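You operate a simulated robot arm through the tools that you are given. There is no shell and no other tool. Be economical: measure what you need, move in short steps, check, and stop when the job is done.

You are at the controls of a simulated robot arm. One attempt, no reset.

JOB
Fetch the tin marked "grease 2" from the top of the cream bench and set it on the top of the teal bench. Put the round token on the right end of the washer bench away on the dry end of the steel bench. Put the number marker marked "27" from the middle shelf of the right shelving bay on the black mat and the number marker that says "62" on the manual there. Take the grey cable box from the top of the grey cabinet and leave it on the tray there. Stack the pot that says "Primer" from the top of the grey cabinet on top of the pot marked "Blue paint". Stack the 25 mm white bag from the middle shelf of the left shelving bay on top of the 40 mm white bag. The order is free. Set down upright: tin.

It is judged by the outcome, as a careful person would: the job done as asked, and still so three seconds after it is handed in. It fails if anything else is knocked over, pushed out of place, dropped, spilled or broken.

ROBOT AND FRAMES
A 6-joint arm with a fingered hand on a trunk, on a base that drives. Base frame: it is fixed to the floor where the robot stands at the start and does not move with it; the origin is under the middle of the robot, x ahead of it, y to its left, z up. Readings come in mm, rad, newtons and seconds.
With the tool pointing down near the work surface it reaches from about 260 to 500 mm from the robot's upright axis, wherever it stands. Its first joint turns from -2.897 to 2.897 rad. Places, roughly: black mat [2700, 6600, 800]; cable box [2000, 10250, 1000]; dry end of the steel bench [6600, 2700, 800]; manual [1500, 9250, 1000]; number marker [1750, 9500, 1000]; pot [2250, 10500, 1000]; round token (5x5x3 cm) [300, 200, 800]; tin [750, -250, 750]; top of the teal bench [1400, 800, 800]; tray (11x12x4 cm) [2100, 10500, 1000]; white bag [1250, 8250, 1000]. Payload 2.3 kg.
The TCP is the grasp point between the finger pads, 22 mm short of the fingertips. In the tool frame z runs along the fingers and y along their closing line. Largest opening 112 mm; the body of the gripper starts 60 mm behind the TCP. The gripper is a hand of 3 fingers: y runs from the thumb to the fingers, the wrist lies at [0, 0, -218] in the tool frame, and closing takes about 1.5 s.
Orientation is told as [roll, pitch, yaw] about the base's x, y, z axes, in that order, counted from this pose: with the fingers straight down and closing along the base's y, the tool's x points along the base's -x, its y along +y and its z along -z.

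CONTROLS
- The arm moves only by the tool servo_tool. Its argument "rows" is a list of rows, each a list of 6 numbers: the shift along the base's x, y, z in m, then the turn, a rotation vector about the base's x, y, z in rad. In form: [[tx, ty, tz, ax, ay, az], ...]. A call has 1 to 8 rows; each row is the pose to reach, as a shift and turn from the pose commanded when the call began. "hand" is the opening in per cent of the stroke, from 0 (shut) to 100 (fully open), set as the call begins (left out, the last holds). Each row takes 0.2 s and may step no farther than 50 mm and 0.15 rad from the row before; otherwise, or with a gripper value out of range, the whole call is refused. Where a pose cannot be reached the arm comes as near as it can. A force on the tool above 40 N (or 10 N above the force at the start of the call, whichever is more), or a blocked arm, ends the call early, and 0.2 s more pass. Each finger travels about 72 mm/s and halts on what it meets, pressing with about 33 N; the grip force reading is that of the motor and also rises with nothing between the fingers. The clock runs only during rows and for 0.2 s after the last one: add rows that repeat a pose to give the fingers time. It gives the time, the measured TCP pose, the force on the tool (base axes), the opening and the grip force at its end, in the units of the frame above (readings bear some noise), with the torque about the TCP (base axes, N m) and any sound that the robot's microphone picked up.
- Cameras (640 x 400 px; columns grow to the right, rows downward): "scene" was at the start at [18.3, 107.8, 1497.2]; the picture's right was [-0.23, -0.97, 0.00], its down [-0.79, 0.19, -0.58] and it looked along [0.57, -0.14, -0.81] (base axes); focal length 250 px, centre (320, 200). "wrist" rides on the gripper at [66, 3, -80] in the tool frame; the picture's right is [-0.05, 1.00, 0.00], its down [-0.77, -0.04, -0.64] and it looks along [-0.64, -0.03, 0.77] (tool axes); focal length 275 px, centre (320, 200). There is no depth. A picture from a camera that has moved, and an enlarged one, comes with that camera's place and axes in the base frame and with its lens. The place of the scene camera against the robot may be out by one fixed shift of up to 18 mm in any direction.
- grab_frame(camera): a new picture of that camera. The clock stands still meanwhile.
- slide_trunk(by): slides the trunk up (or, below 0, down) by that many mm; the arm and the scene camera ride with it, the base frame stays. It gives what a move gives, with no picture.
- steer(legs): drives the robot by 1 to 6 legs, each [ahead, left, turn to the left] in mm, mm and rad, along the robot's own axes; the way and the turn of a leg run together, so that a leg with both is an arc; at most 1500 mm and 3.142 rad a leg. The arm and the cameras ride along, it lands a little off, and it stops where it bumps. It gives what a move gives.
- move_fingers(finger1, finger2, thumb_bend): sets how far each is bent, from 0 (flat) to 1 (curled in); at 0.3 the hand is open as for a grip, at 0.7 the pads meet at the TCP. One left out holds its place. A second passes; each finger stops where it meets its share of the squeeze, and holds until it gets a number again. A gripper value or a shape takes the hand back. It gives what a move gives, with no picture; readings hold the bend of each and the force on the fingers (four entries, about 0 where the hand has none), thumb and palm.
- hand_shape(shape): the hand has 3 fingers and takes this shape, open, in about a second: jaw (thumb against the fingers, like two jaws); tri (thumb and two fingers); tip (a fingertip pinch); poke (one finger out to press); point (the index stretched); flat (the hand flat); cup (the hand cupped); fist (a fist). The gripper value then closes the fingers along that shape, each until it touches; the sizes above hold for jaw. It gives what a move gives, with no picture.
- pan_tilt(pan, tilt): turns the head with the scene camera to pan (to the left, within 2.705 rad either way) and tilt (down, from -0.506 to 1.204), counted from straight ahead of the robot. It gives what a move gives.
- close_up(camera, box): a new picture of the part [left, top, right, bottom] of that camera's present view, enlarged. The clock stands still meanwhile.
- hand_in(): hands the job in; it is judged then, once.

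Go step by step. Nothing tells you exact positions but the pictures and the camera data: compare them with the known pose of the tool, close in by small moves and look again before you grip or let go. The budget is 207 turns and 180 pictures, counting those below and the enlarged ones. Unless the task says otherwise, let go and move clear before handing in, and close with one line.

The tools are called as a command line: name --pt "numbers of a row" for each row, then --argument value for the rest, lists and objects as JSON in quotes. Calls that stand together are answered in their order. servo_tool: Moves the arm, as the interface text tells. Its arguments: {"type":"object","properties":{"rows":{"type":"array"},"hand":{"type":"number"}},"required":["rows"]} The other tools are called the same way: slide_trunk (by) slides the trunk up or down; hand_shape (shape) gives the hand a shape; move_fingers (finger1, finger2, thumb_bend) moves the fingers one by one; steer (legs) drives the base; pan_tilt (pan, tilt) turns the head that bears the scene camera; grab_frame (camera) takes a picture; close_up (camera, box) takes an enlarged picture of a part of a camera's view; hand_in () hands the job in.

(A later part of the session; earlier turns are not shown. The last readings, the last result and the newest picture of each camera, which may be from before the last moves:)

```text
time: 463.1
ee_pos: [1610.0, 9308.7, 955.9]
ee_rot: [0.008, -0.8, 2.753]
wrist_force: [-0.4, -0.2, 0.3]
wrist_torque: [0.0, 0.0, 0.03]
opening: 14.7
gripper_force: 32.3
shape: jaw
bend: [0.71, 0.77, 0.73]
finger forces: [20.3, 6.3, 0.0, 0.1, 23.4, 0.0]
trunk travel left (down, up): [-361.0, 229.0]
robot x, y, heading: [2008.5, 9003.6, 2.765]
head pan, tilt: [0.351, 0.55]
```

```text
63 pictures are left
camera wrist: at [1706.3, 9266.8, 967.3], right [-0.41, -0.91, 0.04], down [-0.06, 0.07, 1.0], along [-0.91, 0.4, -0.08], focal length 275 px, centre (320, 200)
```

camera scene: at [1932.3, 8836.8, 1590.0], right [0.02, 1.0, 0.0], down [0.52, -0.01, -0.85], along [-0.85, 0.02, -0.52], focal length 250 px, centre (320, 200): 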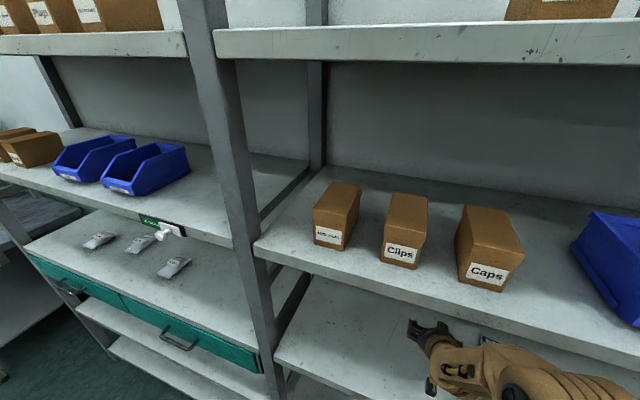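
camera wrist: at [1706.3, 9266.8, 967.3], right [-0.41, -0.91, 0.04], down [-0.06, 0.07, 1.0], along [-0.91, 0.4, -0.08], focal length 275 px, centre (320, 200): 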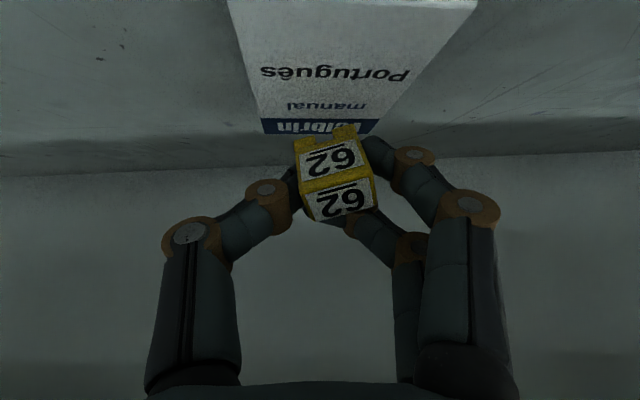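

Marker is centred over the manual; about 14 mm to go.

slide_trunk --by -12

slide_trunk --by -4

grab_frame --camera "wrist"

```text
time: 463.7
ee_pos: [1611.7, 9307.8, 946.5]
ee_rot: [0.005, -0.8, 2.752]
wrist_force: [-0.2, 1.4, 9.5]
wrist_torque: [-0.05, 0.11, 0.01]
opening: 14.7
gripper_force: 32.6
shape: jaw
bend: [0.71, 0.77, 0.73]
finger forces: [19.9, 8.0, 0.0, 0.1, 26.0, 0.0]
trunk travel left (down, up): [-349.0, 241.0]
robot x, y, heading: [2010.5, 9002.7, 2.769]
head pan, tilt: [0.351, 0.55]
```

```text
time: 464.2
ee_pos: [1613.1, 9309.1, 944.3]
ee_rot: [0.006, -0.803, 2.751]
wrist_force: [-1.3, 6.8, 28.1]
wrist_torque: [-0.17, 0.32, -0.12]
opening: 15.6
gripper_force: 32.9
shape: jaw
bend: [0.72, 0.77, 0.73]
finger forces: [18.9, 11.3, 0.1, 0.1, 31.2, 0.1]
trunk travel left (down, up): [-345.0, 245.0]
robot x, y, heading: [2012.9, 9005.0, 2.763]
head pan, tilt: [0.351, 0.55]
```

```text
62 pictures are left
camera wrist: at [1708.2, 9266.9, 953.7], right [-0.41, -0.91, 0.04], down [-0.06, 0.07, 1.0], along [-0.91, 0.4, -0.08], focal length 275 px, centre (320, 200)
```

wrist: 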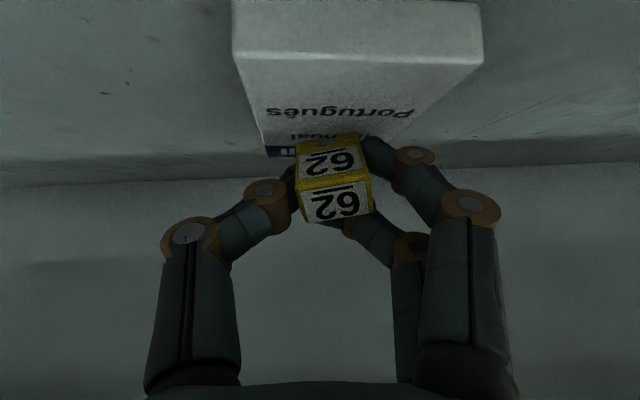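

It's touching the manual. I relieve the pressure and let go.

slide_trunk --by 4

servo_tool --pt "0 0 0 0 0 0" --pt "0 0 0 0 0 0" --pt "0 0 0 0 0 0" --pt "0 0 0 0 0 0" --hand 55

slide_trunk --by 25

grab_frame --camera "wrist"

```text
time: 464.8
ee_pos: [1612.7, 9307.8, 946.5]
ee_rot: [0.007, -0.798, 2.752]
wrist_force: [-0.2, 4.9, 12.5]
wrist_torque: [0.0, 0.17, -0.07]
opening: 15.3
gripper_force: 33.2
shape: jaw
bend: [0.72, 0.77, 0.73]
finger forces: [19.0, 7.9, 0.1, 0.1, 28.4, 0.0]
trunk travel left (down, up): [-349.0, 241.0]
robot x, y, heading: [2011.3, 9003.8, 2.768]
head pan, tilt: [0.351, 0.55]
```

```text
time: 465.8
ee_pos: [1611.0, 9307.4, 947.1]
ee_rot: [0.008, -0.8, 2.751]
wrist_force: [-0.5, -0.9, 0.9]
wrist_torque: [0.0, 0.03, 0.0]
opening: 60.9
gripper_force: 0.0
shape: jaw
bend: [0.72, 0.72, 0.7]
finger forces: [0.1, 0.0, 0.0, 0.0, 0.0, 0.2]
trunk travel left (down, up): [-349.0, 241.0]
robot x, y, heading: [2011.6, 9002.9, 2.767]
head pan, tilt: [0.351, 0.55]
```

```text
time: 466.5
ee_pos: [1610.8, 9308.3, 970.9]
ee_rot: [0.007, -0.8, 2.752]
wrist_force: [-0.4, -0.2, -0.2]
wrist_torque: [0.0, 0.01, -0.02]
opening: 61.1
gripper_force: 0.0
shape: jaw
bend: [0.72, 0.72, 0.7]
finger forces: [0.0, 0.1, 0.1, 0.0, 0.0, 0.0]
trunk travel left (down, up): [-374.0, 216.0]
robot x, y, heading: [2010.1, 9005.2, 2.767]
head pan, tilt: [0.351, 0.55]
```

```text
61 pictures are left
camera wrist: at [1706.2, 9266.8, 980.5], right [-0.41, -0.91, 0.04], down [-0.06, 0.07, 1.0], along [-0.91, 0.4, -0.08], focal length 275 px, centre (320, 200)
```

wrist: 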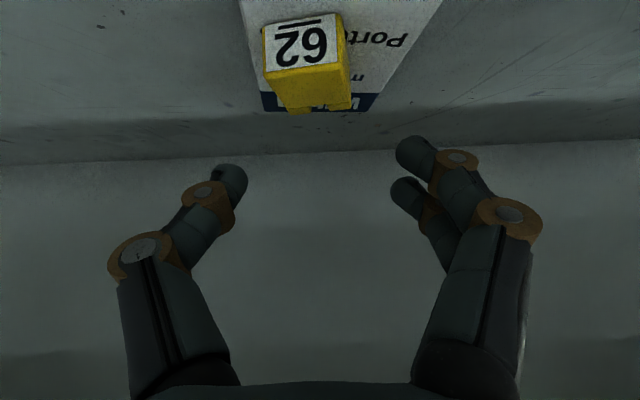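

close_up --camera "wrist" --box '[200, 0, 440, 150]'

```text
2.67 times, centred on (320, 75) of wrist
camera zoom: at [1706.2, 9266.8, 980.5], right [-0.41, -0.91, 0.04], down [-0.06, 0.07, 1.0], along [-0.91, 0.4, -0.08], focal length 734 px, centre (320, 533)
```

zoom: 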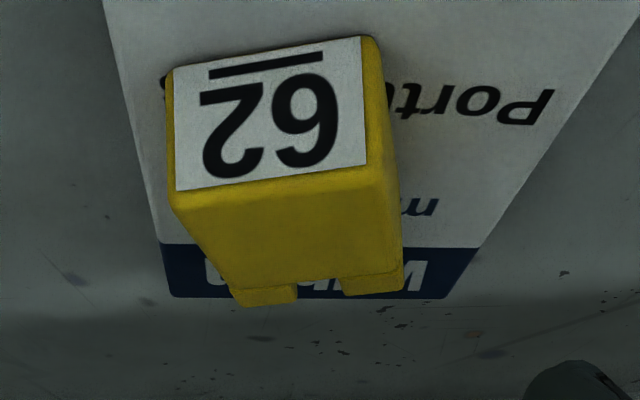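

"62" rests on the manual. I raise clear, back out, re-centre the arm and go for "27".

slide_trunk --by 30

steer --legs '[[-220, 0, 0]]'

slide_trunk --by -40

servo_tool --pt "-0.012 -0.03 0 0 0 0" --pt "-0.025 -0.062 0 0 0 0" --pt "-0.037 -0.093 0 0 0 0" --pt "-0.05 -0.124 0.01 0 0 0" --pt "-0.05 -0.124 0.01 0 0 0"

steer --legs '[[0, -325, -0.005], [130, 0, 0]]'

grab_frame --camera "wrist"

```text
time: 467.2
ee_pos: [1610.0, 9309.0, 1001.1]
ee_rot: [0.007, -0.801, 2.754]
wrist_force: [0.7, -1.4, 0.3]
wrist_torque: [0.04, -0.03, 0.07]
opening: 61.2
gripper_force: 0.0
shape: jaw
bend: [0.72, 0.72, 0.7]
finger forces: [0.0, 0.0, 0.0, 0.1, 0.0, 0.0]
trunk travel left (down, up): [-404.0, 186.0]
robot x, y, heading: [2006.7, 9001.3, 2.769]
head pan, tilt: [0.351, 0.55]
```

```text
time: 468.9
ee_pos: [1817.0, 9227.1, 1001.7]
ee_rot: [0.007, -0.798, 2.752]
wrist_force: [-1.3, -0.7, 0.9]
wrist_torque: [0.04, 0.01, 0.01]
opening: 61.1
gripper_force: 0.0
shape: jaw
bend: [0.72, 0.72, 0.7]
finger forces: [0.0, 0.0, 0.1, 0.1, 0.1, 0.0]
trunk travel left (down, up): [-404.0, 186.0]
robot x, y, heading: [2217.2, 8921.8, 2.769]
head pan, tilt: [0.351, 0.55]
```

```text
time: 469.7
ee_pos: [1815.6, 9228.0, 960.2]
ee_rot: [0.007, -0.801, 2.753]
wrist_force: [-0.2, -0.4, -1.4]
wrist_torque: [0.02, 0.05, -0.03]
opening: 61.2
gripper_force: 0.1
shape: jaw
bend: [0.72, 0.72, 0.7]
finger forces: [0.0, 0.0, 0.1, 0.0, 0.0, 0.0]
trunk travel left (down, up): [-364.0, 226.0]
robot x, y, heading: [2218.1, 8924.5, 2.77]
head pan, tilt: [0.351, 0.55]
```

```text
time: 470.9
ee_pos: [1765.7, 9104.9, 969.9]
ee_rot: [0.007, -0.801, 2.754]
wrist_force: [-0.5, 0.4, 0.1]
wrist_torque: [0.02, 0.04, 0.02]
opening: 61.2
gripper_force: 0.0
shape: jaw
bend: [0.72, 0.72, 0.7]
finger forces: [0.1, 0.0, 0.0, 0.0, 0.0, 0.0]
trunk travel left (down, up): [-364.0, 226.0]
robot x, y, heading: [2216.3, 8923.2, 2.765]
head pan, tilt: [0.351, 0.55]
```

```text
time: 474.0
ee_pos: [1767.1, 9457.2, 968.3]
ee_rot: [0.006, -0.798, 2.75]
wrist_force: [-0.2, 0.4, -0.1]
wrist_torque: [0.0, -0.02, 0.04]
opening: 61.1
gripper_force: 0.1
shape: jaw
bend: [0.72, 0.72, 0.7]
finger forces: [0.1, 0.0, 0.0, 0.0, 0.1, 0.0]
trunk travel left (down, up): [-364.0, 226.0]
robot x, y, heading: [2216.6, 9269.4, 2.761]
head pan, tilt: [0.351, 0.55]
```

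```text
59 pictures are left
camera wrist: at [1861.8, 9415.5, 978.9], right [-0.41, -0.91, 0.04], down [-0.06, 0.07, 1.0], along [-0.91, 0.4, -0.08], focal length 275 px, centre (320, 200)
```

wrist: 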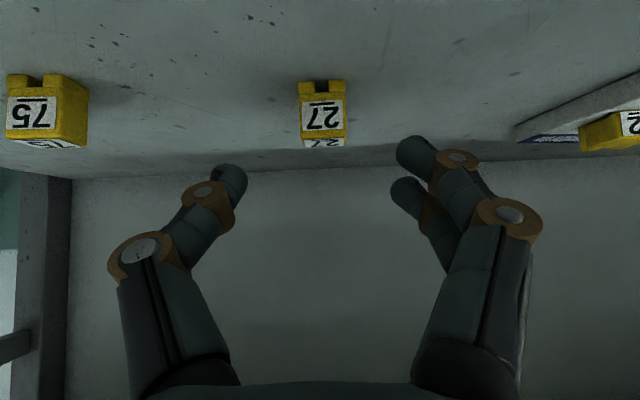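

"27" is dead ahead. I drive 50 mm forward so the marker is between the fingers below, then lower and check.

steer --legs '[[48, 0, 0]]'

servo_tool --pt "0 0 -0.02 0 0 0" --pt "0 0 -0.036 0 0 0" --pt "0 0 -0.036 0 0 0"

grab_frame --camera "wrist"

```text
time: 474.9
ee_pos: [1722.0, 9475.4, 968.8]
ee_rot: [0.006, -0.799, 2.75]
wrist_force: [-0.1, 0.7, -0.8]
wrist_torque: [-0.02, -0.03, 0.01]
opening: 61.2
gripper_force: 0.1
shape: jaw
bend: [0.72, 0.72, 0.7]
finger forces: [0.0, 0.1, 0.1, 0.0, 0.1, 0.0]
trunk travel left (down, up): [-364.0, 226.0]
robot x, y, heading: [2170.8, 9291.3, 2.764]
head pan, tilt: [0.351, 0.55]
```

```text
time: 475.7
ee_pos: [1722.6, 9473.3, 933.1]
ee_rot: [0.006, -0.8, 2.751]
wrist_force: [-0.3, -0.5, 0.0]
wrist_torque: [-0.05, 0.01, 0.0]
opening: 61.0
gripper_force: 0.1
shape: jaw
bend: [0.72, 0.72, 0.7]
finger forces: [0.1, 0.0, 0.0, 0.1, 0.1, 0.0]
trunk travel left (down, up): [-364.0, 226.0]
robot x, y, heading: [2173.5, 9286.3, 2.765]
head pan, tilt: [0.351, 0.55]
```

```text
58 pictures are left
camera wrist: at [1818.0, 9432.6, 942.9], right [-0.41, -0.91, 0.04], down [-0.06, 0.07, 1.0], along [-0.91, 0.4, -0.08], focal length 275 px, centre (320, 200)
```

wrist: 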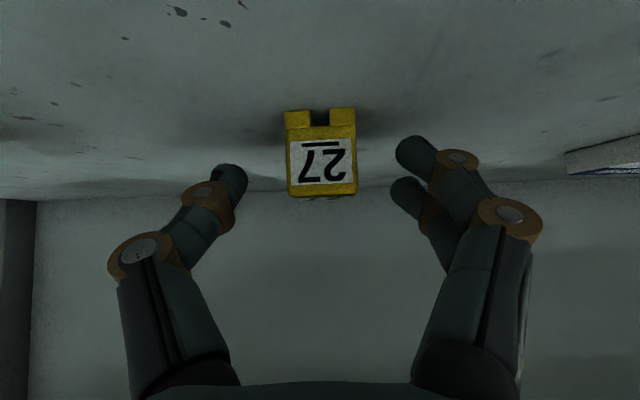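

servo_tool --pt "-0.002 0.001 -0.008 0 0 0" --pt "-0.002 0.001 -0.009 0 0 0"

servo_tool --pt "0 0 0 0 0 0" --pt "0 0 0 0 0 0" --pt "0 0 0 0 0 0" --pt "0 0 0 0 0 0" --pt "0 0 0 0 0 0" --pt "0 0 0 0 0 0" --hand 3

servo_tool --pt "0 0 0.02 0 0 0" --pt "0 0 0.04 0 0 0" --pt "0 0 0.04 0 0 0"

grab_frame --camera "wrist"

```text
time: 476.3
ee_pos: [1720.7, 9475.6, 924.8]
ee_rot: [0.008, -0.8, 2.749]
wrist_force: [-0.1, -0.3, 4.5]
wrist_torque: [-0.13, 0.11, -0.01]
opening: 61.0
gripper_force: 0.0
shape: jaw
bend: [0.72, 0.72, 0.7]
finger forces: [5.3, 0.0, 0.0, 0.0, 0.0, 0.0]
trunk travel left (down, up): [-364.0, 226.0]
robot x, y, heading: [2177.6, 9292.7, 2.768]
head pan, tilt: [0.351, 0.55]
```

```text
time: 477.7
ee_pos: [1721.5, 9475.4, 924.5]
ee_rot: [0.006, -0.801, 2.749]
wrist_force: [-1.8, -1.4, 8.1]
wrist_torque: [-0.01, -0.03, 0.0]
opening: 15.7
gripper_force: 33.2
shape: jaw
bend: [0.75, 0.74, 0.71]
finger forces: [18.2, 12.8, 0.0, 0.1, 28.9, 0.1]
trunk travel left (down, up): [-364.0, 226.0]
robot x, y, heading: [2171.1, 9291.6, 2.762]
head pan, tilt: [0.351, 0.55]
```

```text
time: 478.5
ee_pos: [1720.1, 9475.1, 964.1]
ee_rot: [0.009, -0.799, 2.749]
wrist_force: [-0.1, -0.5, -0.5]
wrist_torque: [0.0, 0.02, 0.01]
opening: 13.5
gripper_force: 32.4
shape: jaw
bend: [0.73, 0.75, 0.72]
finger forces: [20.3, 3.6, 0.0, 0.0, 26.9, 0.1]
trunk travel left (down, up): [-364.0, 226.0]
robot x, y, heading: [2171.4, 9289.1, 2.768]
head pan, tilt: [0.351, 0.55]
```

```text
57 pictures are left
camera wrist: at [1815.2, 9433.9, 974.0], right [-0.41, -0.91, 0.04], down [-0.06, 0.07, 1.0], along [-0.91, 0.4, -0.08], focal length 275 px, centre (320, 200)
```

wrist: 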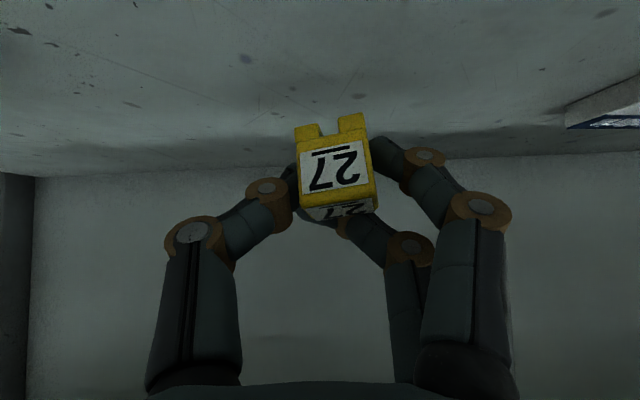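

"27" is in hand. I raise, back out, turn round and travel to the bench with the black mat.

steer --legs '[[-420, 0, 0]]'

slide_trunk --by 100

steer --legs '[[0, 0, -3.142], [0, -1150, 0], [0, -1000, 0]]'

pan_tilt --pan -0.1 --tilt 0.55

grab_frame --camera "scene"

```text
time: 481.1
ee_pos: [2110.9, 9320.0, 964.0]
ee_rot: [0.007, -0.799, 2.75]
wrist_force: [-0.2, 0.3, -0.4]
wrist_torque: [0.04, 0.04, -0.01]
opening: 13.5
gripper_force: 32.9
shape: jaw
bend: [0.73, 0.75, 0.72]
finger forces: [20.3, 3.6, 0.0, 0.0, 26.8, 0.0]
trunk travel left (down, up): [-364.0, 226.0]
robot x, y, heading: [2563.9, 9137.6, 2.765]
head pan, tilt: [0.351, 0.55]
```

```text
time: 482.4
ee_pos: [2110.8, 9321.4, 1063.8]
ee_rot: [0.007, -0.8, 2.749]
wrist_force: [0.4, 0.4, -0.7]
wrist_torque: [0.03, 0.0, -0.02]
opening: 13.8
gripper_force: 32.4
shape: jaw
bend: [0.73, 0.75, 0.72]
finger forces: [20.3, 3.6, 0.1, 0.1, 26.8, 0.0]
trunk travel left (down, up): [-464.0, 126.0]
robot x, y, heading: [2561.1, 9133.9, 2.764]
head pan, tilt: [0.351, 0.55]
```

```text
refused: -3.142 is not a number from -3.14159 to 3.14159
```

```text
time: 483.3
ee_pos: [2109.1, 9320.6, 1063.6]
ee_rot: [0.007, -0.8, 2.751]
wrist_force: [0.1, 0.3, -0.2]
wrist_torque: [-0.03, -0.01, 0.0]
opening: 13.5
gripper_force: 33.6
shape: jaw
bend: [0.73, 0.75, 0.72]
finger forces: [20.4, 3.5, 0.0, 0.0, 26.8, 0.1]
trunk travel left (down, up): [-464.0, 126.0]
robot x, y, heading: [2556.4, 9137.4, 2.769]
head pan, tilt: [-0.099, 0.55]
```

```text
56 pictures are left
camera scene: at [2493.0, 9009.2, 1569.0], right [0.46, 0.89, 0.0], down [0.46, -0.24, -0.85], along [-0.76, 0.39, -0.52], focal length 250 px, centre (320, 200)
```

scene: 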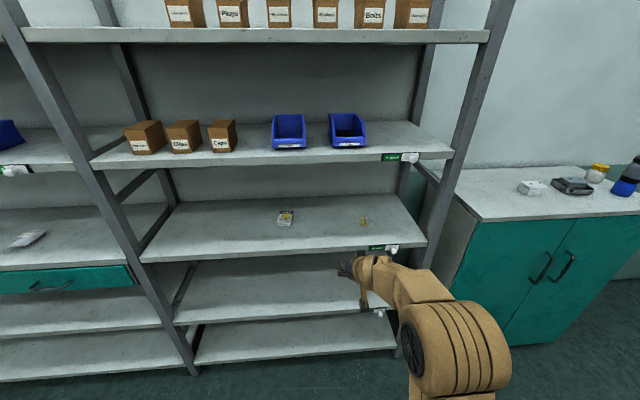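

The shelf and the cabinet look right. I redo the turn with a legal value.

steer --legs '[[0, 0, -3.14], [0, -1150, 0], [0, -1050, 0]]'

pan_tilt --pan 0.1 --tilt 0.55

grab_frame --camera "scene"

```text
time: 501.4
ee_pos: [2269.5, 6902.6, 1063.1]
ee_rot: [0.008, -0.797, -0.366]
wrist_force: [0.8, -0.3, 0.4]
wrist_torque: [0.0, 0.01, 0.0]
opening: 13.5
gripper_force: 33.3
shape: jaw
bend: [0.73, 0.75, 0.72]
finger forces: [20.2, 2.4, 0.0, 0.1, 26.7, 0.0]
trunk travel left (down, up): [-464.0, 126.0]
robot x, y, heading: [1814.3, 7077.7, -0.35]
head pan, tilt: [-0.099, 0.55]
```

```text
time: 502.1
ee_pos: [2270.4, 6902.9, 1064.3]
ee_rot: [0.007, -0.8, -0.365]
wrist_force: [-0.3, 0.5, -0.3]
wrist_torque: [0.01, 0.02, -0.05]
opening: 13.5
gripper_force: 32.2
shape: jaw
bend: [0.73, 0.75, 0.72]
finger forces: [20.2, 2.6, 0.0, 0.1, 26.7, 0.0]
trunk travel left (down, up): [-464.0, 126.0]
robot x, y, heading: [1815.2, 7074.2, -0.346]
head pan, tilt: [0.099, 0.55]
```

```text
55 pictures are left
camera scene: at [1900.4, 7187.8, 1569.0], right [-0.25, -0.97, 0.0], down [-0.51, 0.13, -0.85], along [0.83, -0.21, -0.52], focal length 250 px, centre (320, 200)
```

scene: 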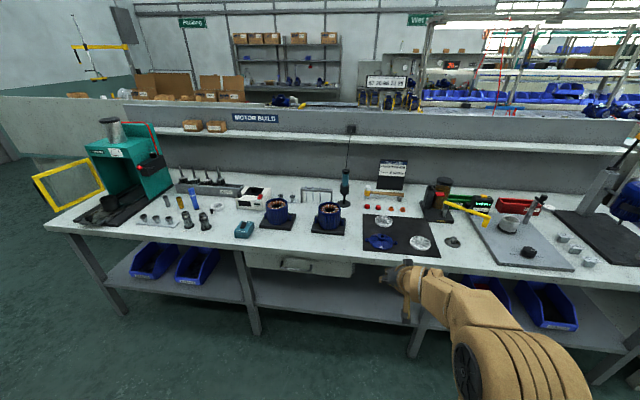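

close_up --camera "scene" --box '[330, 190, 490, 290]'

```text
4.00 times, centred on (410, 240) of scene
camera zoom: at [1900.4, 7187.8, 1569.0], right [-0.25, -0.97, 0.0], down [-0.51, 0.13, -0.85], along [0.83, -0.21, -0.52], focal length 998 px, centre (-40, 40)
```

zoom: 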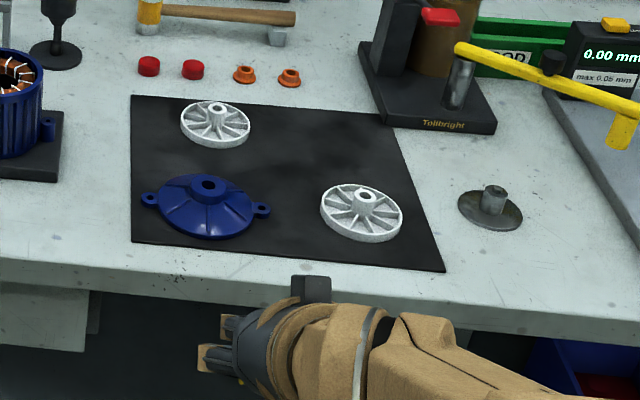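

The mat has a free area at its back right, about (2758, 6518). I line up, lower the trunk partly and drive in.

slide_trunk --by -140

steer --legs '[[0, -160, -0.034], [550, 0, 0]]'

grab_frame --camera "wrist"

grab_frame --camera "scene"

```text
time: 503.8
ee_pos: [2270.1, 6902.4, 924.1]
ee_rot: [0.006, -0.8, -0.365]
wrist_force: [0.7, 0.1, -1.0]
wrist_torque: [-0.03, 0.0, 0.0]
opening: 13.3
gripper_force: 33.1
shape: jaw
bend: [0.73, 0.75, 0.72]
finger forces: [20.1, 2.5, 0.0, 0.1, 26.6, 0.0]
trunk travel left (down, up): [-324.0, 266.0]
robot x, y, heading: [1815.4, 7073.9, -0.35]
head pan, tilt: [0.099, 0.55]
```

```text
time: 508.0
ee_pos: [2712.7, 6528.5, 923.5]
ee_rot: [0.007, -0.799, -0.404]
wrist_force: [0.3, 0.1, -0.1]
wrist_torque: [0.05, 0.02, 0.05]
opening: 13.7
gripper_force: 33.2
shape: jaw
bend: [0.73, 0.75, 0.72]
finger forces: [20.2, 2.5, 0.0, 0.0, 26.6, 0.1]
trunk travel left (down, up): [-324.0, 266.0]
robot x, y, heading: [2264.6, 6719.0, -0.382]
head pan, tilt: [0.099, 0.55]
```

```text
53 pictures are left
camera wrist: at [2619.4, 6572.4, 933.8], right [0.42, 0.91, 0.04], down [0.06, -0.07, 1.0], along [0.91, -0.41, -0.08], focal length 275 px, centre (320, 200)
```

wrist: 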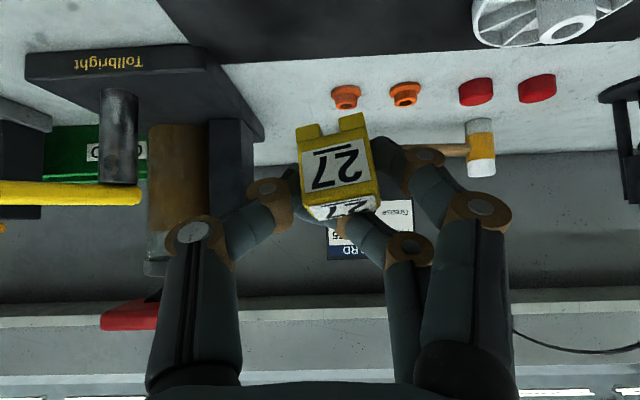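

```text
52 pictures are left
camera scene: at [2355.7, 6828.7, 1429.0], right [-0.28, -0.96, 0.0], down [-0.5, 0.15, -0.85], along [0.82, -0.24, -0.52], focal length 250 px, centre (320, 200)
```

scene: 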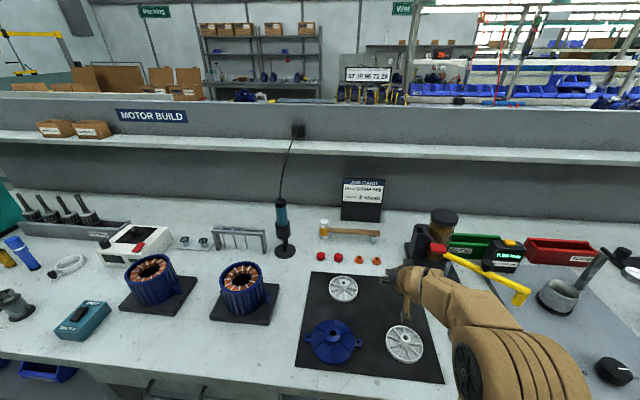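

The marker hangs over the mat's free part. I go 22 mm further in and lower.

servo_tool --pt "0.0204 -0.0082 0 0 0 0" --pt "0.0204 -0.0082 0 0 0 0"

slide_trunk --by -60

grab_frame --camera "wrist"

```text
time: 508.6
ee_pos: [2734.2, 6520.7, 924.4]
ee_rot: [0.008, -0.799, -0.403]
wrist_force: [0.6, -0.3, 0.6]
wrist_torque: [-0.03, 0.02, 0.01]
opening: 13.3
gripper_force: 32.8
shape: jaw
bend: [0.73, 0.75, 0.72]
finger forces: [20.2, 2.4, 0.0, 0.0, 26.5, 0.1]
trunk travel left (down, up): [-324.0, 266.0]
robot x, y, heading: [2265.7, 6720.2, -0.391]
head pan, tilt: [0.099, 0.55]
```

```text
time: 509.6
ee_pos: [2735.1, 6520.6, 864.6]
ee_rot: [0.007, -0.8, -0.401]
wrist_force: [-0.2, -0.8, -0.4]
wrist_torque: [-0.01, 0.0, -0.02]
opening: 13.5
gripper_force: 33.0
shape: jaw
bend: [0.73, 0.75, 0.72]
finger forces: [20.2, 2.4, 0.0, 0.1, 26.7, 0.0]
trunk travel left (down, up): [-264.0, 326.0]
robot x, y, heading: [2269.1, 6719.9, -0.389]
head pan, tilt: [0.099, 0.55]
```

```text
51 pictures are left
camera wrist: at [2639.6, 6564.5, 874.4], right [0.42, 0.91, 0.04], down [0.06, -0.07, 1.0], along [0.91, -0.41, -0.08], focal length 275 px, centre (320, 200)
```

wrist: 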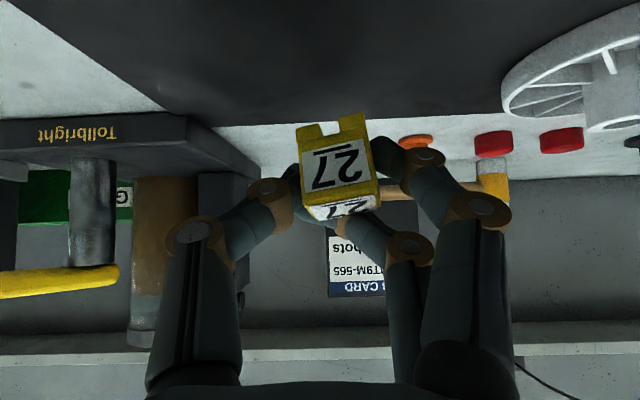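

servo_tool --pt "0 0 -0.015 0 0 0" --pt "0 0 -0.028 0 0 0" --pt "0 0 -0.032 0 0 0" --pt "0 0 -0.036 0 0 0" --pt "0 0 -0.039 0 0 0" --pt "0 0 -0.042 0 0 0"

grab_frame --camera "wrist"

```text
time: 510.9
ee_pos: [2735.1, 6518.7, 832.4]
ee_rot: [0.002, -0.82, -0.402]
wrist_force: [-1.1, 0.8, 18.5]
wrist_torque: [0.36, 0.08, 0.05]
opening: 14.1
gripper_force: 32.6
shape: jaw
bend: [0.73, 0.75, 0.73]
finger forces: [21.8, 16.0, 0.0, 0.0, 28.8, 0.0]
trunk travel left (down, up): [-264.0, 326.0]
robot x, y, heading: [2265.0, 6717.4, -0.392]
head pan, tilt: [0.099, 0.55]
stopped in row 6: the force on the tool passed its limit at 45 N (the readings are from after the stop); the commanded pose is now the measured one
```

```text
50 pictures are left
camera wrist: at [2641.3, 6563.5, 840.2], right [0.42, 0.91, 0.04], down [0.04, -0.06, 1.0], along [0.91, -0.42, -0.06], focal length 275 px, centre (320, 200)
```

wrist: 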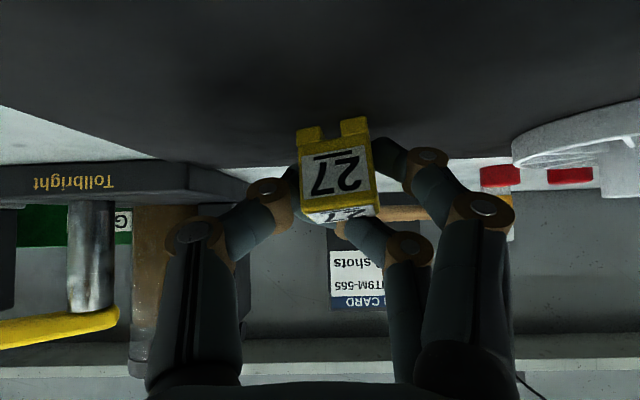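

The marker is down on the mat. I release and withdraw upward.

servo_tool --pt "0 0 0.002 0 0 0" --pt "0 0 0.002 0 0 0" --pt "0 0 0.002 0 0 0" --pt "0 0 0.002 0 0 0" --hand 50

servo_tool --pt "0 0 0.015 0 0 0" --pt "0 0 0.04 0 0 0" --pt "0 0 0.04 0 0 0"

slide_trunk --by 120

steer --legs '[[-250, 0, 0]]'

close_up --camera "scene" --box '[280, 190, 480, 315]'

```text
time: 511.9
ee_pos: [2736.2, 6520.2, 831.9]
ee_rot: [0.002, -0.81, -0.402]
wrist_force: [-0.2, 0.9, -0.7]
wrist_torque: [0.01, 0.0, -0.02]
opening: 55.3
gripper_force: 0.0
shape: jaw
bend: [0.73, 0.73, 0.7]
finger forces: [0.1, 0.0, 0.1, 0.0, 0.1, 0.0]
trunk travel left (down, up): [-264.0, 326.0]
robot x, y, heading: [2260.7, 6715.5, -0.39]
head pan, tilt: [0.099, 0.55]
```

```text
time: 512.6
ee_pos: [2736.4, 6519.7, 872.2]
ee_rot: [0.002, -0.812, -0.401]
wrist_force: [-1.4, 0.4, 0.6]
wrist_torque: [-0.01, -0.01, -0.02]
opening: 55.5
gripper_force: 0.0
shape: jaw
bend: [0.73, 0.73, 0.7]
finger forces: [0.0, 0.0, 0.1, 0.1, 0.1, 0.1]
trunk travel left (down, up): [-264.0, 326.0]
robot x, y, heading: [2264.7, 6719.4, -0.385]
head pan, tilt: [0.099, 0.55]
```

```text
time: 514.1
ee_pos: [2736.2, 6519.3, 992.1]
ee_rot: [0.002, -0.811, -0.401]
wrist_force: [0.4, -0.1, -0.3]
wrist_torque: [0.02, 0.01, -0.01]
opening: 55.4
gripper_force: 0.1
shape: jaw
bend: [0.73, 0.73, 0.7]
finger forces: [0.1, 0.1, 0.1, 0.1, 0.0, 0.0]
trunk travel left (down, up): [-384.0, 206.0]
robot x, y, heading: [2264.3, 6717.9, -0.394]
head pan, tilt: [0.099, 0.55]
```

```text
time: 516.0
ee_pos: [2501.8, 6615.1, 992.0]
ee_rot: [0.001, -0.81, -0.402]
wrist_force: [0.6, -0.6, -0.9]
wrist_torque: [0.04, 0.05, 0.0]
opening: 55.1
gripper_force: 0.1
shape: jaw
bend: [0.73, 0.73, 0.7]
finger forces: [0.0, 0.0, 0.0, 0.0, 0.0, 0.1]
trunk travel left (down, up): [-384.0, 206.0]
robot x, y, heading: [2035.6, 6815.5, -0.387]
head pan, tilt: [0.099, 0.55]
```

```text
3.20 times, centred on (380, 252) of scene
camera zoom: at [2121.1, 6924.5, 1489.0], right [-0.28, -0.96, 0.0], down [-0.5, 0.15, -0.85], along [0.82, -0.24, -0.52], focal length 799 px, centre (128, 32)
```

zoom: 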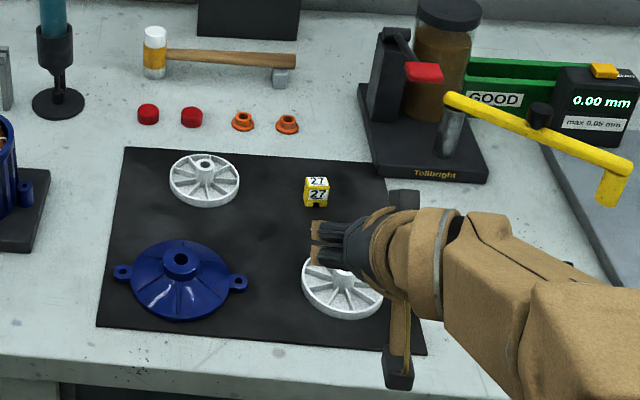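

"27" stands on the black mat. Last: the white bags in the left bay. I go there and read their labels.

steer --legs '[[-400, 0, 0], [0, 880, 0], [0, 0, 3.14]]'

pan_tilt --pan 0.05 --tilt 0.6

grab_frame --camera "scene"

```text
time: 530.1
ee_pos: [1520.6, 7981.6, 992.1]
ee_rot: [0.001, -0.812, 2.74]
wrist_force: [0.1, -0.2, -1.2]
wrist_torque: [-0.01, 0.02, 0.01]
opening: 55.4
gripper_force: 0.2
shape: jaw
bend: [0.73, 0.73, 0.7]
finger forces: [0.0, 0.0, 0.1, 0.1, 0.0, 0.0]
trunk travel left (down, up): [-384.0, 206.0]
robot x, y, heading: [1990.6, 7782.2, 2.753]
head pan, tilt: [0.099, 0.55]
```

```text
time: 530.7
ee_pos: [1519.7, 7981.5, 991.7]
ee_rot: [0.001, -0.813, 2.74]
wrist_force: [0.0, -1.2, -0.7]
wrist_torque: [-0.02, 0.01, 0.04]
opening: 55.3
gripper_force: 0.1
shape: jaw
bend: [0.73, 0.73, 0.7]
finger forces: [0.0, 0.0, 0.1, 0.0, 0.0, 0.0]
trunk travel left (down, up): [-384.0, 206.0]
robot x, y, heading: [1990.8, 7783.3, 2.756]
head pan, tilt: [0.051, 0.6]
```

```text
48 pictures are left
camera scene: at [1917.8, 7644.2, 1484.5], right [0.33, 0.94, 0.0], down [0.53, -0.19, -0.83], along [-0.78, 0.27, -0.56], focal length 250 px, centre (320, 200)
```

scene: 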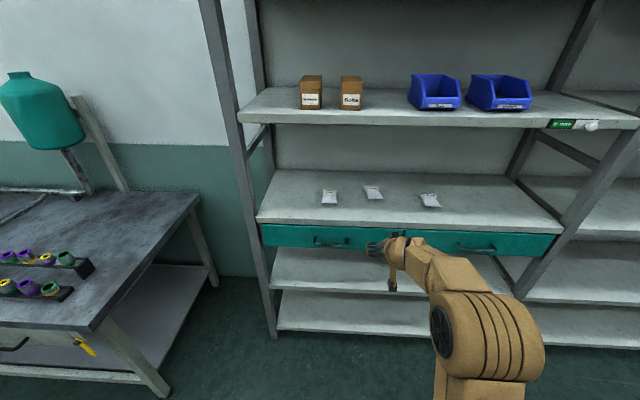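

close_up --camera "scene" --box '[304, 165, 464, 265]'

```text
4.00 times, centred on (384, 215) of scene
camera zoom: at [1917.8, 7644.2, 1484.5], right [0.33, 0.94, 0.0], down [0.53, -0.19, -0.83], along [-0.78, 0.27, -0.56], focal length 998 px, centre (64, 140)
```

zoom: 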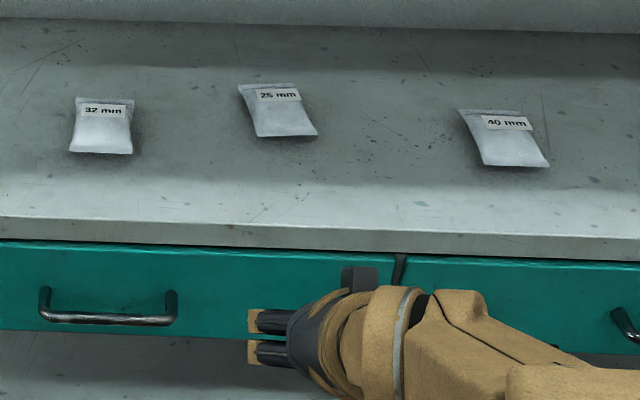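

The middle bag is "25 mm", the right one "40 mm". I drive in over the 25 mm bag.

steer --legs '[[0, -15, 0.008], [370, 0, 0]]'

servo_tool --pt "0 0 -0.02 0 0 0" --pt "0 0 -0.03 0 0 0" --hand 62

grab_frame --camera "wrist"

```text
time: 533.5
ee_pos: [1182.9, 8129.5, 991.3]
ee_rot: [0.002, -0.812, 2.745]
wrist_force: [-0.9, -0.4, 0.5]
wrist_torque: [-0.02, -0.01, 0.03]
opening: 55.4
gripper_force: 0.0
shape: jaw
bend: [0.73, 0.73, 0.7]
finger forces: [0.0, 0.0, 0.1, 0.0, 0.0, 0.1]
trunk travel left (down, up): [-384.0, 206.0]
robot x, y, heading: [1655.0, 7934.3, 2.758]
head pan, tilt: [0.051, 0.6]
```

```text
time: 534.1
ee_pos: [1182.9, 8130.3, 961.6]
ee_rot: [0.001, -0.812, 2.746]
wrist_force: [0.4, -0.1, -0.2]
wrist_torque: [0.02, -0.01, -0.01]
opening: 69.0
gripper_force: 0.1
shape: jaw
bend: [0.71, 0.71, 0.69]
finger forces: [0.1, 0.0, 0.0, 0.1, 0.0, 0.0]
trunk travel left (down, up): [-384.0, 206.0]
robot x, y, heading: [1652.7, 7935.2, 2.759]
head pan, tilt: [0.051, 0.6]
```

```text
46 pictures are left
camera wrist: at [1278.0, 8087.0, 970.4], right [-0.41, -0.91, 0.03], down [-0.05, 0.06, 1.0], along [-0.91, 0.41, -0.07], focal length 275 px, centre (320, 200)
```

wrist: 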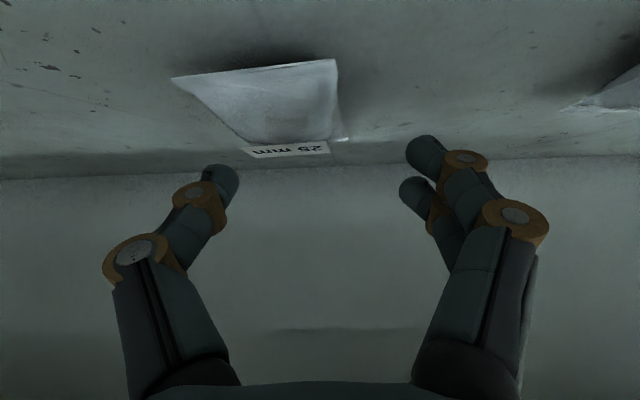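

The 25 mm bag is about 65 mm wide, a little left and ahead. I open wider, centre over it and look again before lowering.

servo_tool --pt "0.008 0.02 0.004 0 0 0" --pt "-0.012 0.0285 0.004 0 0 0" --pt "-0.033 0.037 0.0 0 0 0" --pt "-0.033 0.037 -0.01 0 0 0" --pt "-0.033 0.037 -0.01 0 0 0" --hand 74

grab_frame --camera "wrist"

```text
time: 535.3
ee_pos: [1150.0, 8166.3, 952.2]
ee_rot: [0.0, -0.811, 2.747]
wrist_force: [-0.2, -0.4, 0.4]
wrist_torque: [0.03, 0.02, 0.01]
opening: 82.5
gripper_force: 0.0
shape: jaw
bend: [0.64, 0.64, 0.61]
finger forces: [0.0, 0.0, 0.0, 0.1, 0.2, 0.0]
out of reach, approached as far as the arm can: row 1
trunk travel left (down, up): [-384.0, 206.0]
robot x, y, heading: [1653.6, 7932.7, 2.762]
head pan, tilt: [0.051, 0.6]
```

```text
45 pictures are left
camera wrist: at [1244.9, 8124.0, 960.4], right [-0.41, -0.91, 0.03], down [-0.05, 0.06, 1.0], along [-0.91, 0.41, -0.07], focal length 275 px, centre (320, 200)
```

wrist: 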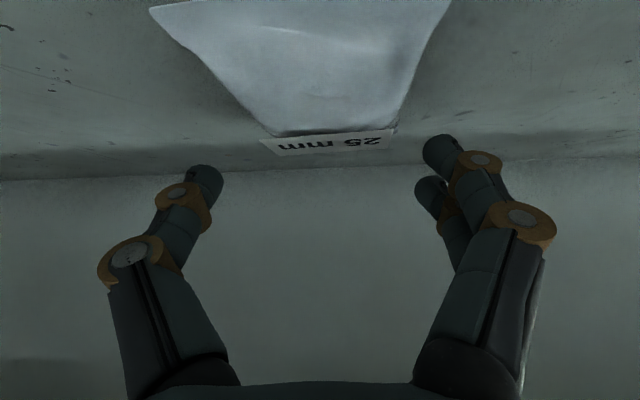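

The bag lies centred between the fingers. I lower to the shelf and close on it.

servo_tool --pt "0 0 0.0 0 0 0" --pt "0 0 -0.004 0 0 0" --pt "0 0 -0.008 0 0 0" --pt "0 0 -0.012 0 0 0" --pt "0 0 -0.016 0 0 0" --hand 66

servo_tool --pt "0 0 0 0 0 0" --pt "0 0 0 0 0 0" --pt "0 0 0 0 0 0" --pt "0 0 0 0 0 0" --pt "0 0 0 0 0 0" --pt "0 0 0 0 0 0" --hand 10

grab_frame --camera "wrist"

```text
time: 536.5
ee_pos: [1149.0, 8166.4, 936.3]
ee_rot: [0.0, -0.813, 2.749]
wrist_force: [0.2, 0.3, 0.1]
wrist_torque: [0.01, -0.03, 0.02]
opening: 74.1
gripper_force: 0.0
shape: jaw
bend: [0.69, 0.69, 0.67]
finger forces: [0.1, 0.0, 0.0, 0.1, 0.1, 0.1]
trunk travel left (down, up): [-384.0, 206.0]
robot x, y, heading: [1654.7, 7935.3, 2.764]
head pan, tilt: [0.051, 0.6]
```

```text
time: 537.9
ee_pos: [1151.1, 8166.5, 935.7]
ee_rot: [-0.001, -0.812, 2.744]
wrist_force: [-2.7, 0.4, 9.7]
wrist_torque: [0.06, 0.26, -0.03]
opening: 44.0
gripper_force: 33.1
shape: jaw
bend: [0.73, 0.74, 0.7]
finger forces: [15.0, 17.2, 0.0, 0.0, 26.6, 0.0]
trunk travel left (down, up): [-384.0, 206.0]
robot x, y, heading: [1653.2, 7935.8, 2.759]
head pan, tilt: [0.051, 0.6]
```

```text
44 pictures are left
camera wrist: at [1245.0, 8123.8, 945.1], right [-0.41, -0.91, 0.03], down [-0.05, 0.06, 1.0], along [-0.91, 0.41, -0.07], focal length 275 px, centre (320, 200)
```

wrist: 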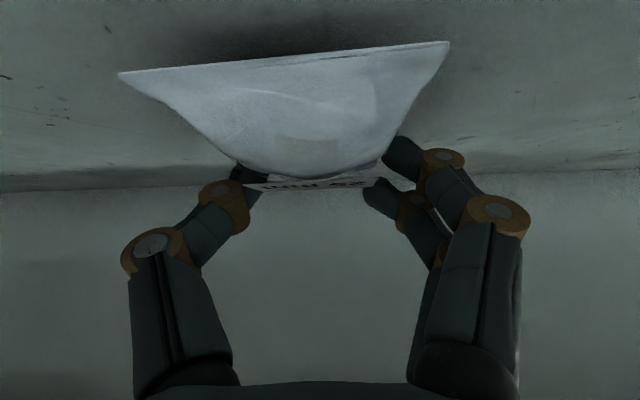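

servo_tool --pt "0 0 0.01 0 0 0" --pt "0 0 0.025 0 0 0" --pt "0 0 0.045 0 0 0" --pt "0 0 0.045 0 0 0"

grab_frame --camera "wrist"

```text
time: 538.9
ee_pos: [1150.3, 8166.7, 980.8]
ee_rot: [0.002, -0.811, 2.745]
wrist_force: [0.3, 0.0, -0.1]
wrist_torque: [-0.03, 0.0, 0.02]
opening: 17.5
gripper_force: 32.7
shape: jaw
bend: [0.79, 0.79, 0.77]
finger forces: [0.1, 0.0, 0.0, 0.1, 0.0, 0.0]
trunk travel left (down, up): [-384.0, 206.0]
robot x, y, heading: [1653.7, 7935.9, 2.759]
head pan, tilt: [0.051, 0.6]
```

```text
43 pictures are left
camera wrist: at [1245.5, 8124.4, 989.0], right [-0.41, -0.91, 0.03], down [-0.05, 0.06, 1.0], along [-0.91, 0.41, -0.07], focal length 275 px, centre (320, 200)
```

wrist: 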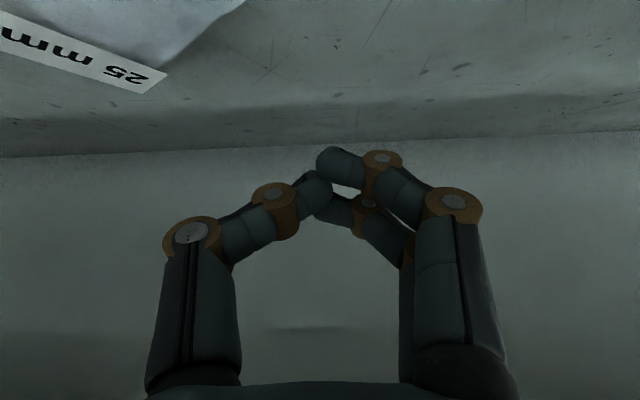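

The bag slipped out of the pinch: the fingers held it above its middle. I back off a little to see where it lies now.

steer --legs '[[-70, 30, 0]]'

grab_frame --camera "wrist"

close_up --camera "scene" --box '[270, 150, 470, 275]'

```text
time: 539.9
ee_pos: [1205.3, 8112.2, 981.4]
ee_rot: [0.003, -0.813, 2.747]
wrist_force: [0.4, -0.3, 0.3]
wrist_torque: [0.03, 0.03, -0.01]
opening: 17.6
gripper_force: 32.9
shape: jaw
bend: [0.79, 0.79, 0.77]
finger forces: [0.0, 0.1, 0.1, 0.1, 0.0, 0.1]
trunk travel left (down, up): [-384.0, 206.0]
robot x, y, heading: [1709.2, 7882.2, 2.756]
head pan, tilt: [0.051, 0.6]
```

```text
42 pictures are left
camera wrist: at [1299.8, 8069.8, 989.3], right [-0.41, -0.91, 0.03], down [-0.05, 0.06, 1.0], along [-0.91, 0.41, -0.07], focal length 275 px, centre (320, 200)
```

wrist: 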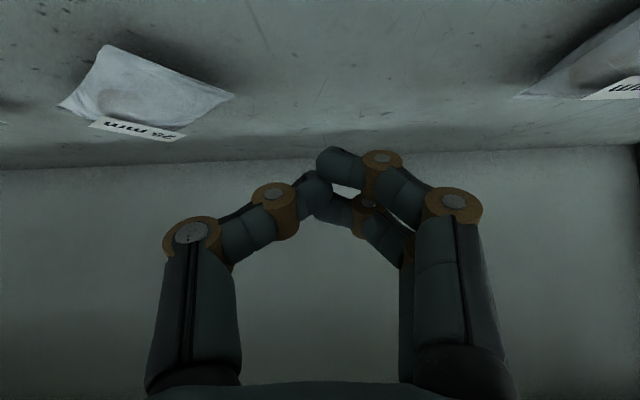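

```text
3.20 times, centred on (370, 212) of scene
camera zoom: at [1637.6, 7739.5, 1484.4], right [0.33, 0.95, 0.0], down [0.53, -0.18, -0.83], along [-0.78, 0.27, -0.56], focal length 799 px, centre (160, 160)
```

zoom: 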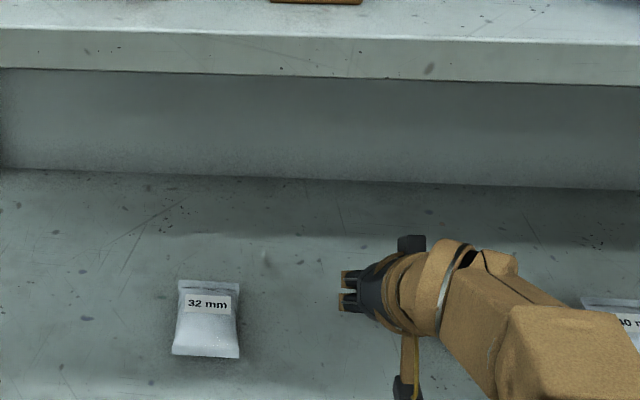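

The bag turned about 45° toward the 40 mm bag but lies safely on the shelf. I back out, turn the hand to match it and make the hand steeper for a lower pinch.

steer --legs '[[-200, 0, 0], [0, 110, 0]]'

servo_tool --pt "0 0 0 0 0 -0.13" --pt "0 0 0 0 0 -0.26" --pt "0 0 0 0 0 -0.39" --pt "0 0 0 0 0 -0.52" --pt "0 0 0 0 0 -0.65" --pt "0 0 0 0 0 -0.77" --hand 68

servo_tool --pt "0 0 0 -0.11 -0.047 0" --pt "0 0 0 -0.2 -0.085 0" --pt "0 0 0 -0.285 -0.122 0" --pt "0 0 0 -0.285 -0.122 0"

```text
time: 542.3
ee_pos: [1346.4, 7937.5, 980.7]
ee_rot: [0.001, -0.811, 2.747]
wrist_force: [-0.4, 0.3, -0.4]
wrist_torque: [0.03, -0.03, 0.02]
opening: 17.6
gripper_force: 33.3
shape: jaw
bend: [0.79, 0.79, 0.77]
finger forces: [0.1, 0.0, 0.0, 0.0, 0.1, 0.0]
trunk travel left (down, up): [-384.0, 206.0]
robot x, y, heading: [1853.8, 7702.5, 2.759]
head pan, tilt: [0.051, 0.6]
```

```text
time: 543.7
ee_pos: [1346.3, 7937.1, 980.7]
ee_rot: [0.002, -0.811, 1.974]
wrist_force: [-0.2, -0.2, -0.1]
wrist_torque: [0.02, 0.01, 0.03]
opening: 76.2
gripper_force: 0.0
shape: jaw
bend: [0.69, 0.69, 0.65]
finger forces: [0.1, 0.0, 0.0, 0.1, 0.0, 0.1]
trunk travel left (down, up): [-384.0, 206.0]
robot x, y, heading: [1847.7, 7704.2, 2.764]
head pan, tilt: [0.051, 0.6]
```

```text
time: 544.7
ee_pos: [1349.6, 7936.3, 978.2]
ee_rot: [0.001, -0.5, 1.975]
wrist_force: [0.5, 0.4, -0.5]
wrist_torque: [-0.01, 0.0, 0.05]
opening: 75.5
gripper_force: 0.1
shape: jaw
bend: [0.69, 0.69, 0.65]
finger forces: [0.0, 0.1, 0.0, 0.0, 0.1, 0.0]
out of reach, approached as far as the arm can: row 3, 4
trunk travel left (down, up): [-384.0, 206.0]
robot x, y, heading: [1852.3, 7710.7, 2.763]
head pan, tilt: [0.051, 0.6]
```

servo_tool --pt "0.025 0.033 -0.004 0 0 0" --pt "0.05 0.065 -0.008 0 0 0" --pt "0.075 0.098 -0.012 0 0 0" --pt "0.1 0.13 -0.016 0 0 0" --pt "0.112 0.147 -0.018 0 0 0" --pt "0.112 0.147 -0.018 0 0 0"

steer --legs '[[250, 0, 0]]'

grab_frame --camera "wrist"

grab_frame --camera "scene"

```text
time: 546.1
ee_pos: [1462.5, 8082.8, 959.9]
ee_rot: [0.003, -0.501, 1.976]
wrist_force: [-0.6, 0.3, 0.5]
wrist_torque: [0.01, -0.02, 0.02]
opening: 75.8
gripper_force: 0.0
shape: jaw
bend: [0.69, 0.69, 0.65]
finger forces: [0.0, 0.0, 0.0, 0.0, 0.1, 0.0]
trunk travel left (down, up): [-384.0, 206.0]
robot x, y, heading: [1848.3, 7708.4, 2.76]
head pan, tilt: [0.051, 0.6]
```

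```text
time: 547.9
ee_pos: [1230.1, 8176.3, 960.5]
ee_rot: [0.001, -0.501, 1.975]
wrist_force: [0.2, -0.2, -0.4]
wrist_torque: [0.0, -0.01, 0.0]
opening: 75.9
gripper_force: 0.1
shape: jaw
bend: [0.69, 0.69, 0.65]
finger forces: [0.1, 0.1, 0.0, 0.0, 0.0, 0.1]
trunk travel left (down, up): [-384.0, 206.0]
robot x, y, heading: [1616.3, 7800.1, 2.761]
head pan, tilt: [0.051, 0.6]
```

```text
40 pictures are left
camera wrist: at [1264.7, 8086.8, 999.9], right [-0.93, -0.36, 0.02], down [-0.11, 0.36, 0.93], along [-0.34, 0.86, -0.37], focal length 275 px, centre (320, 200)
```

wrist: 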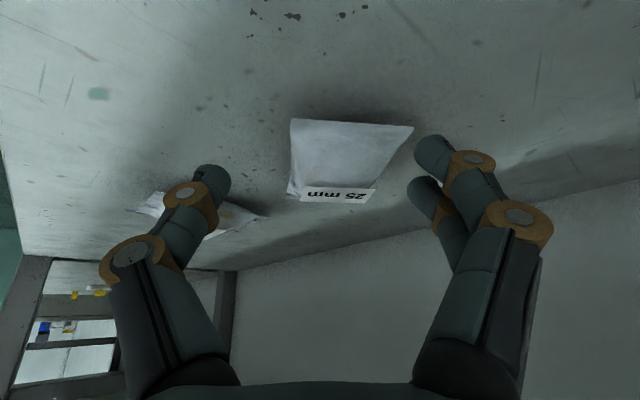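

```text
39 pictures are left
camera scene: at [1545.3, 7659.8, 1484.5], right [0.33, 0.95, 0.0], down [0.53, -0.18, -0.82], along [-0.78, 0.27, -0.57], focal length 250 px, centre (320, 200)
```

scene: 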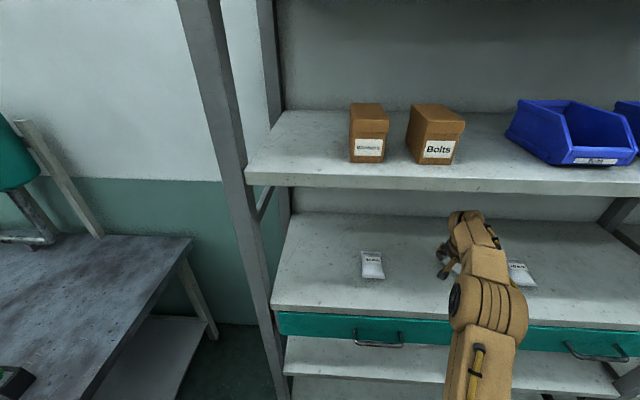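

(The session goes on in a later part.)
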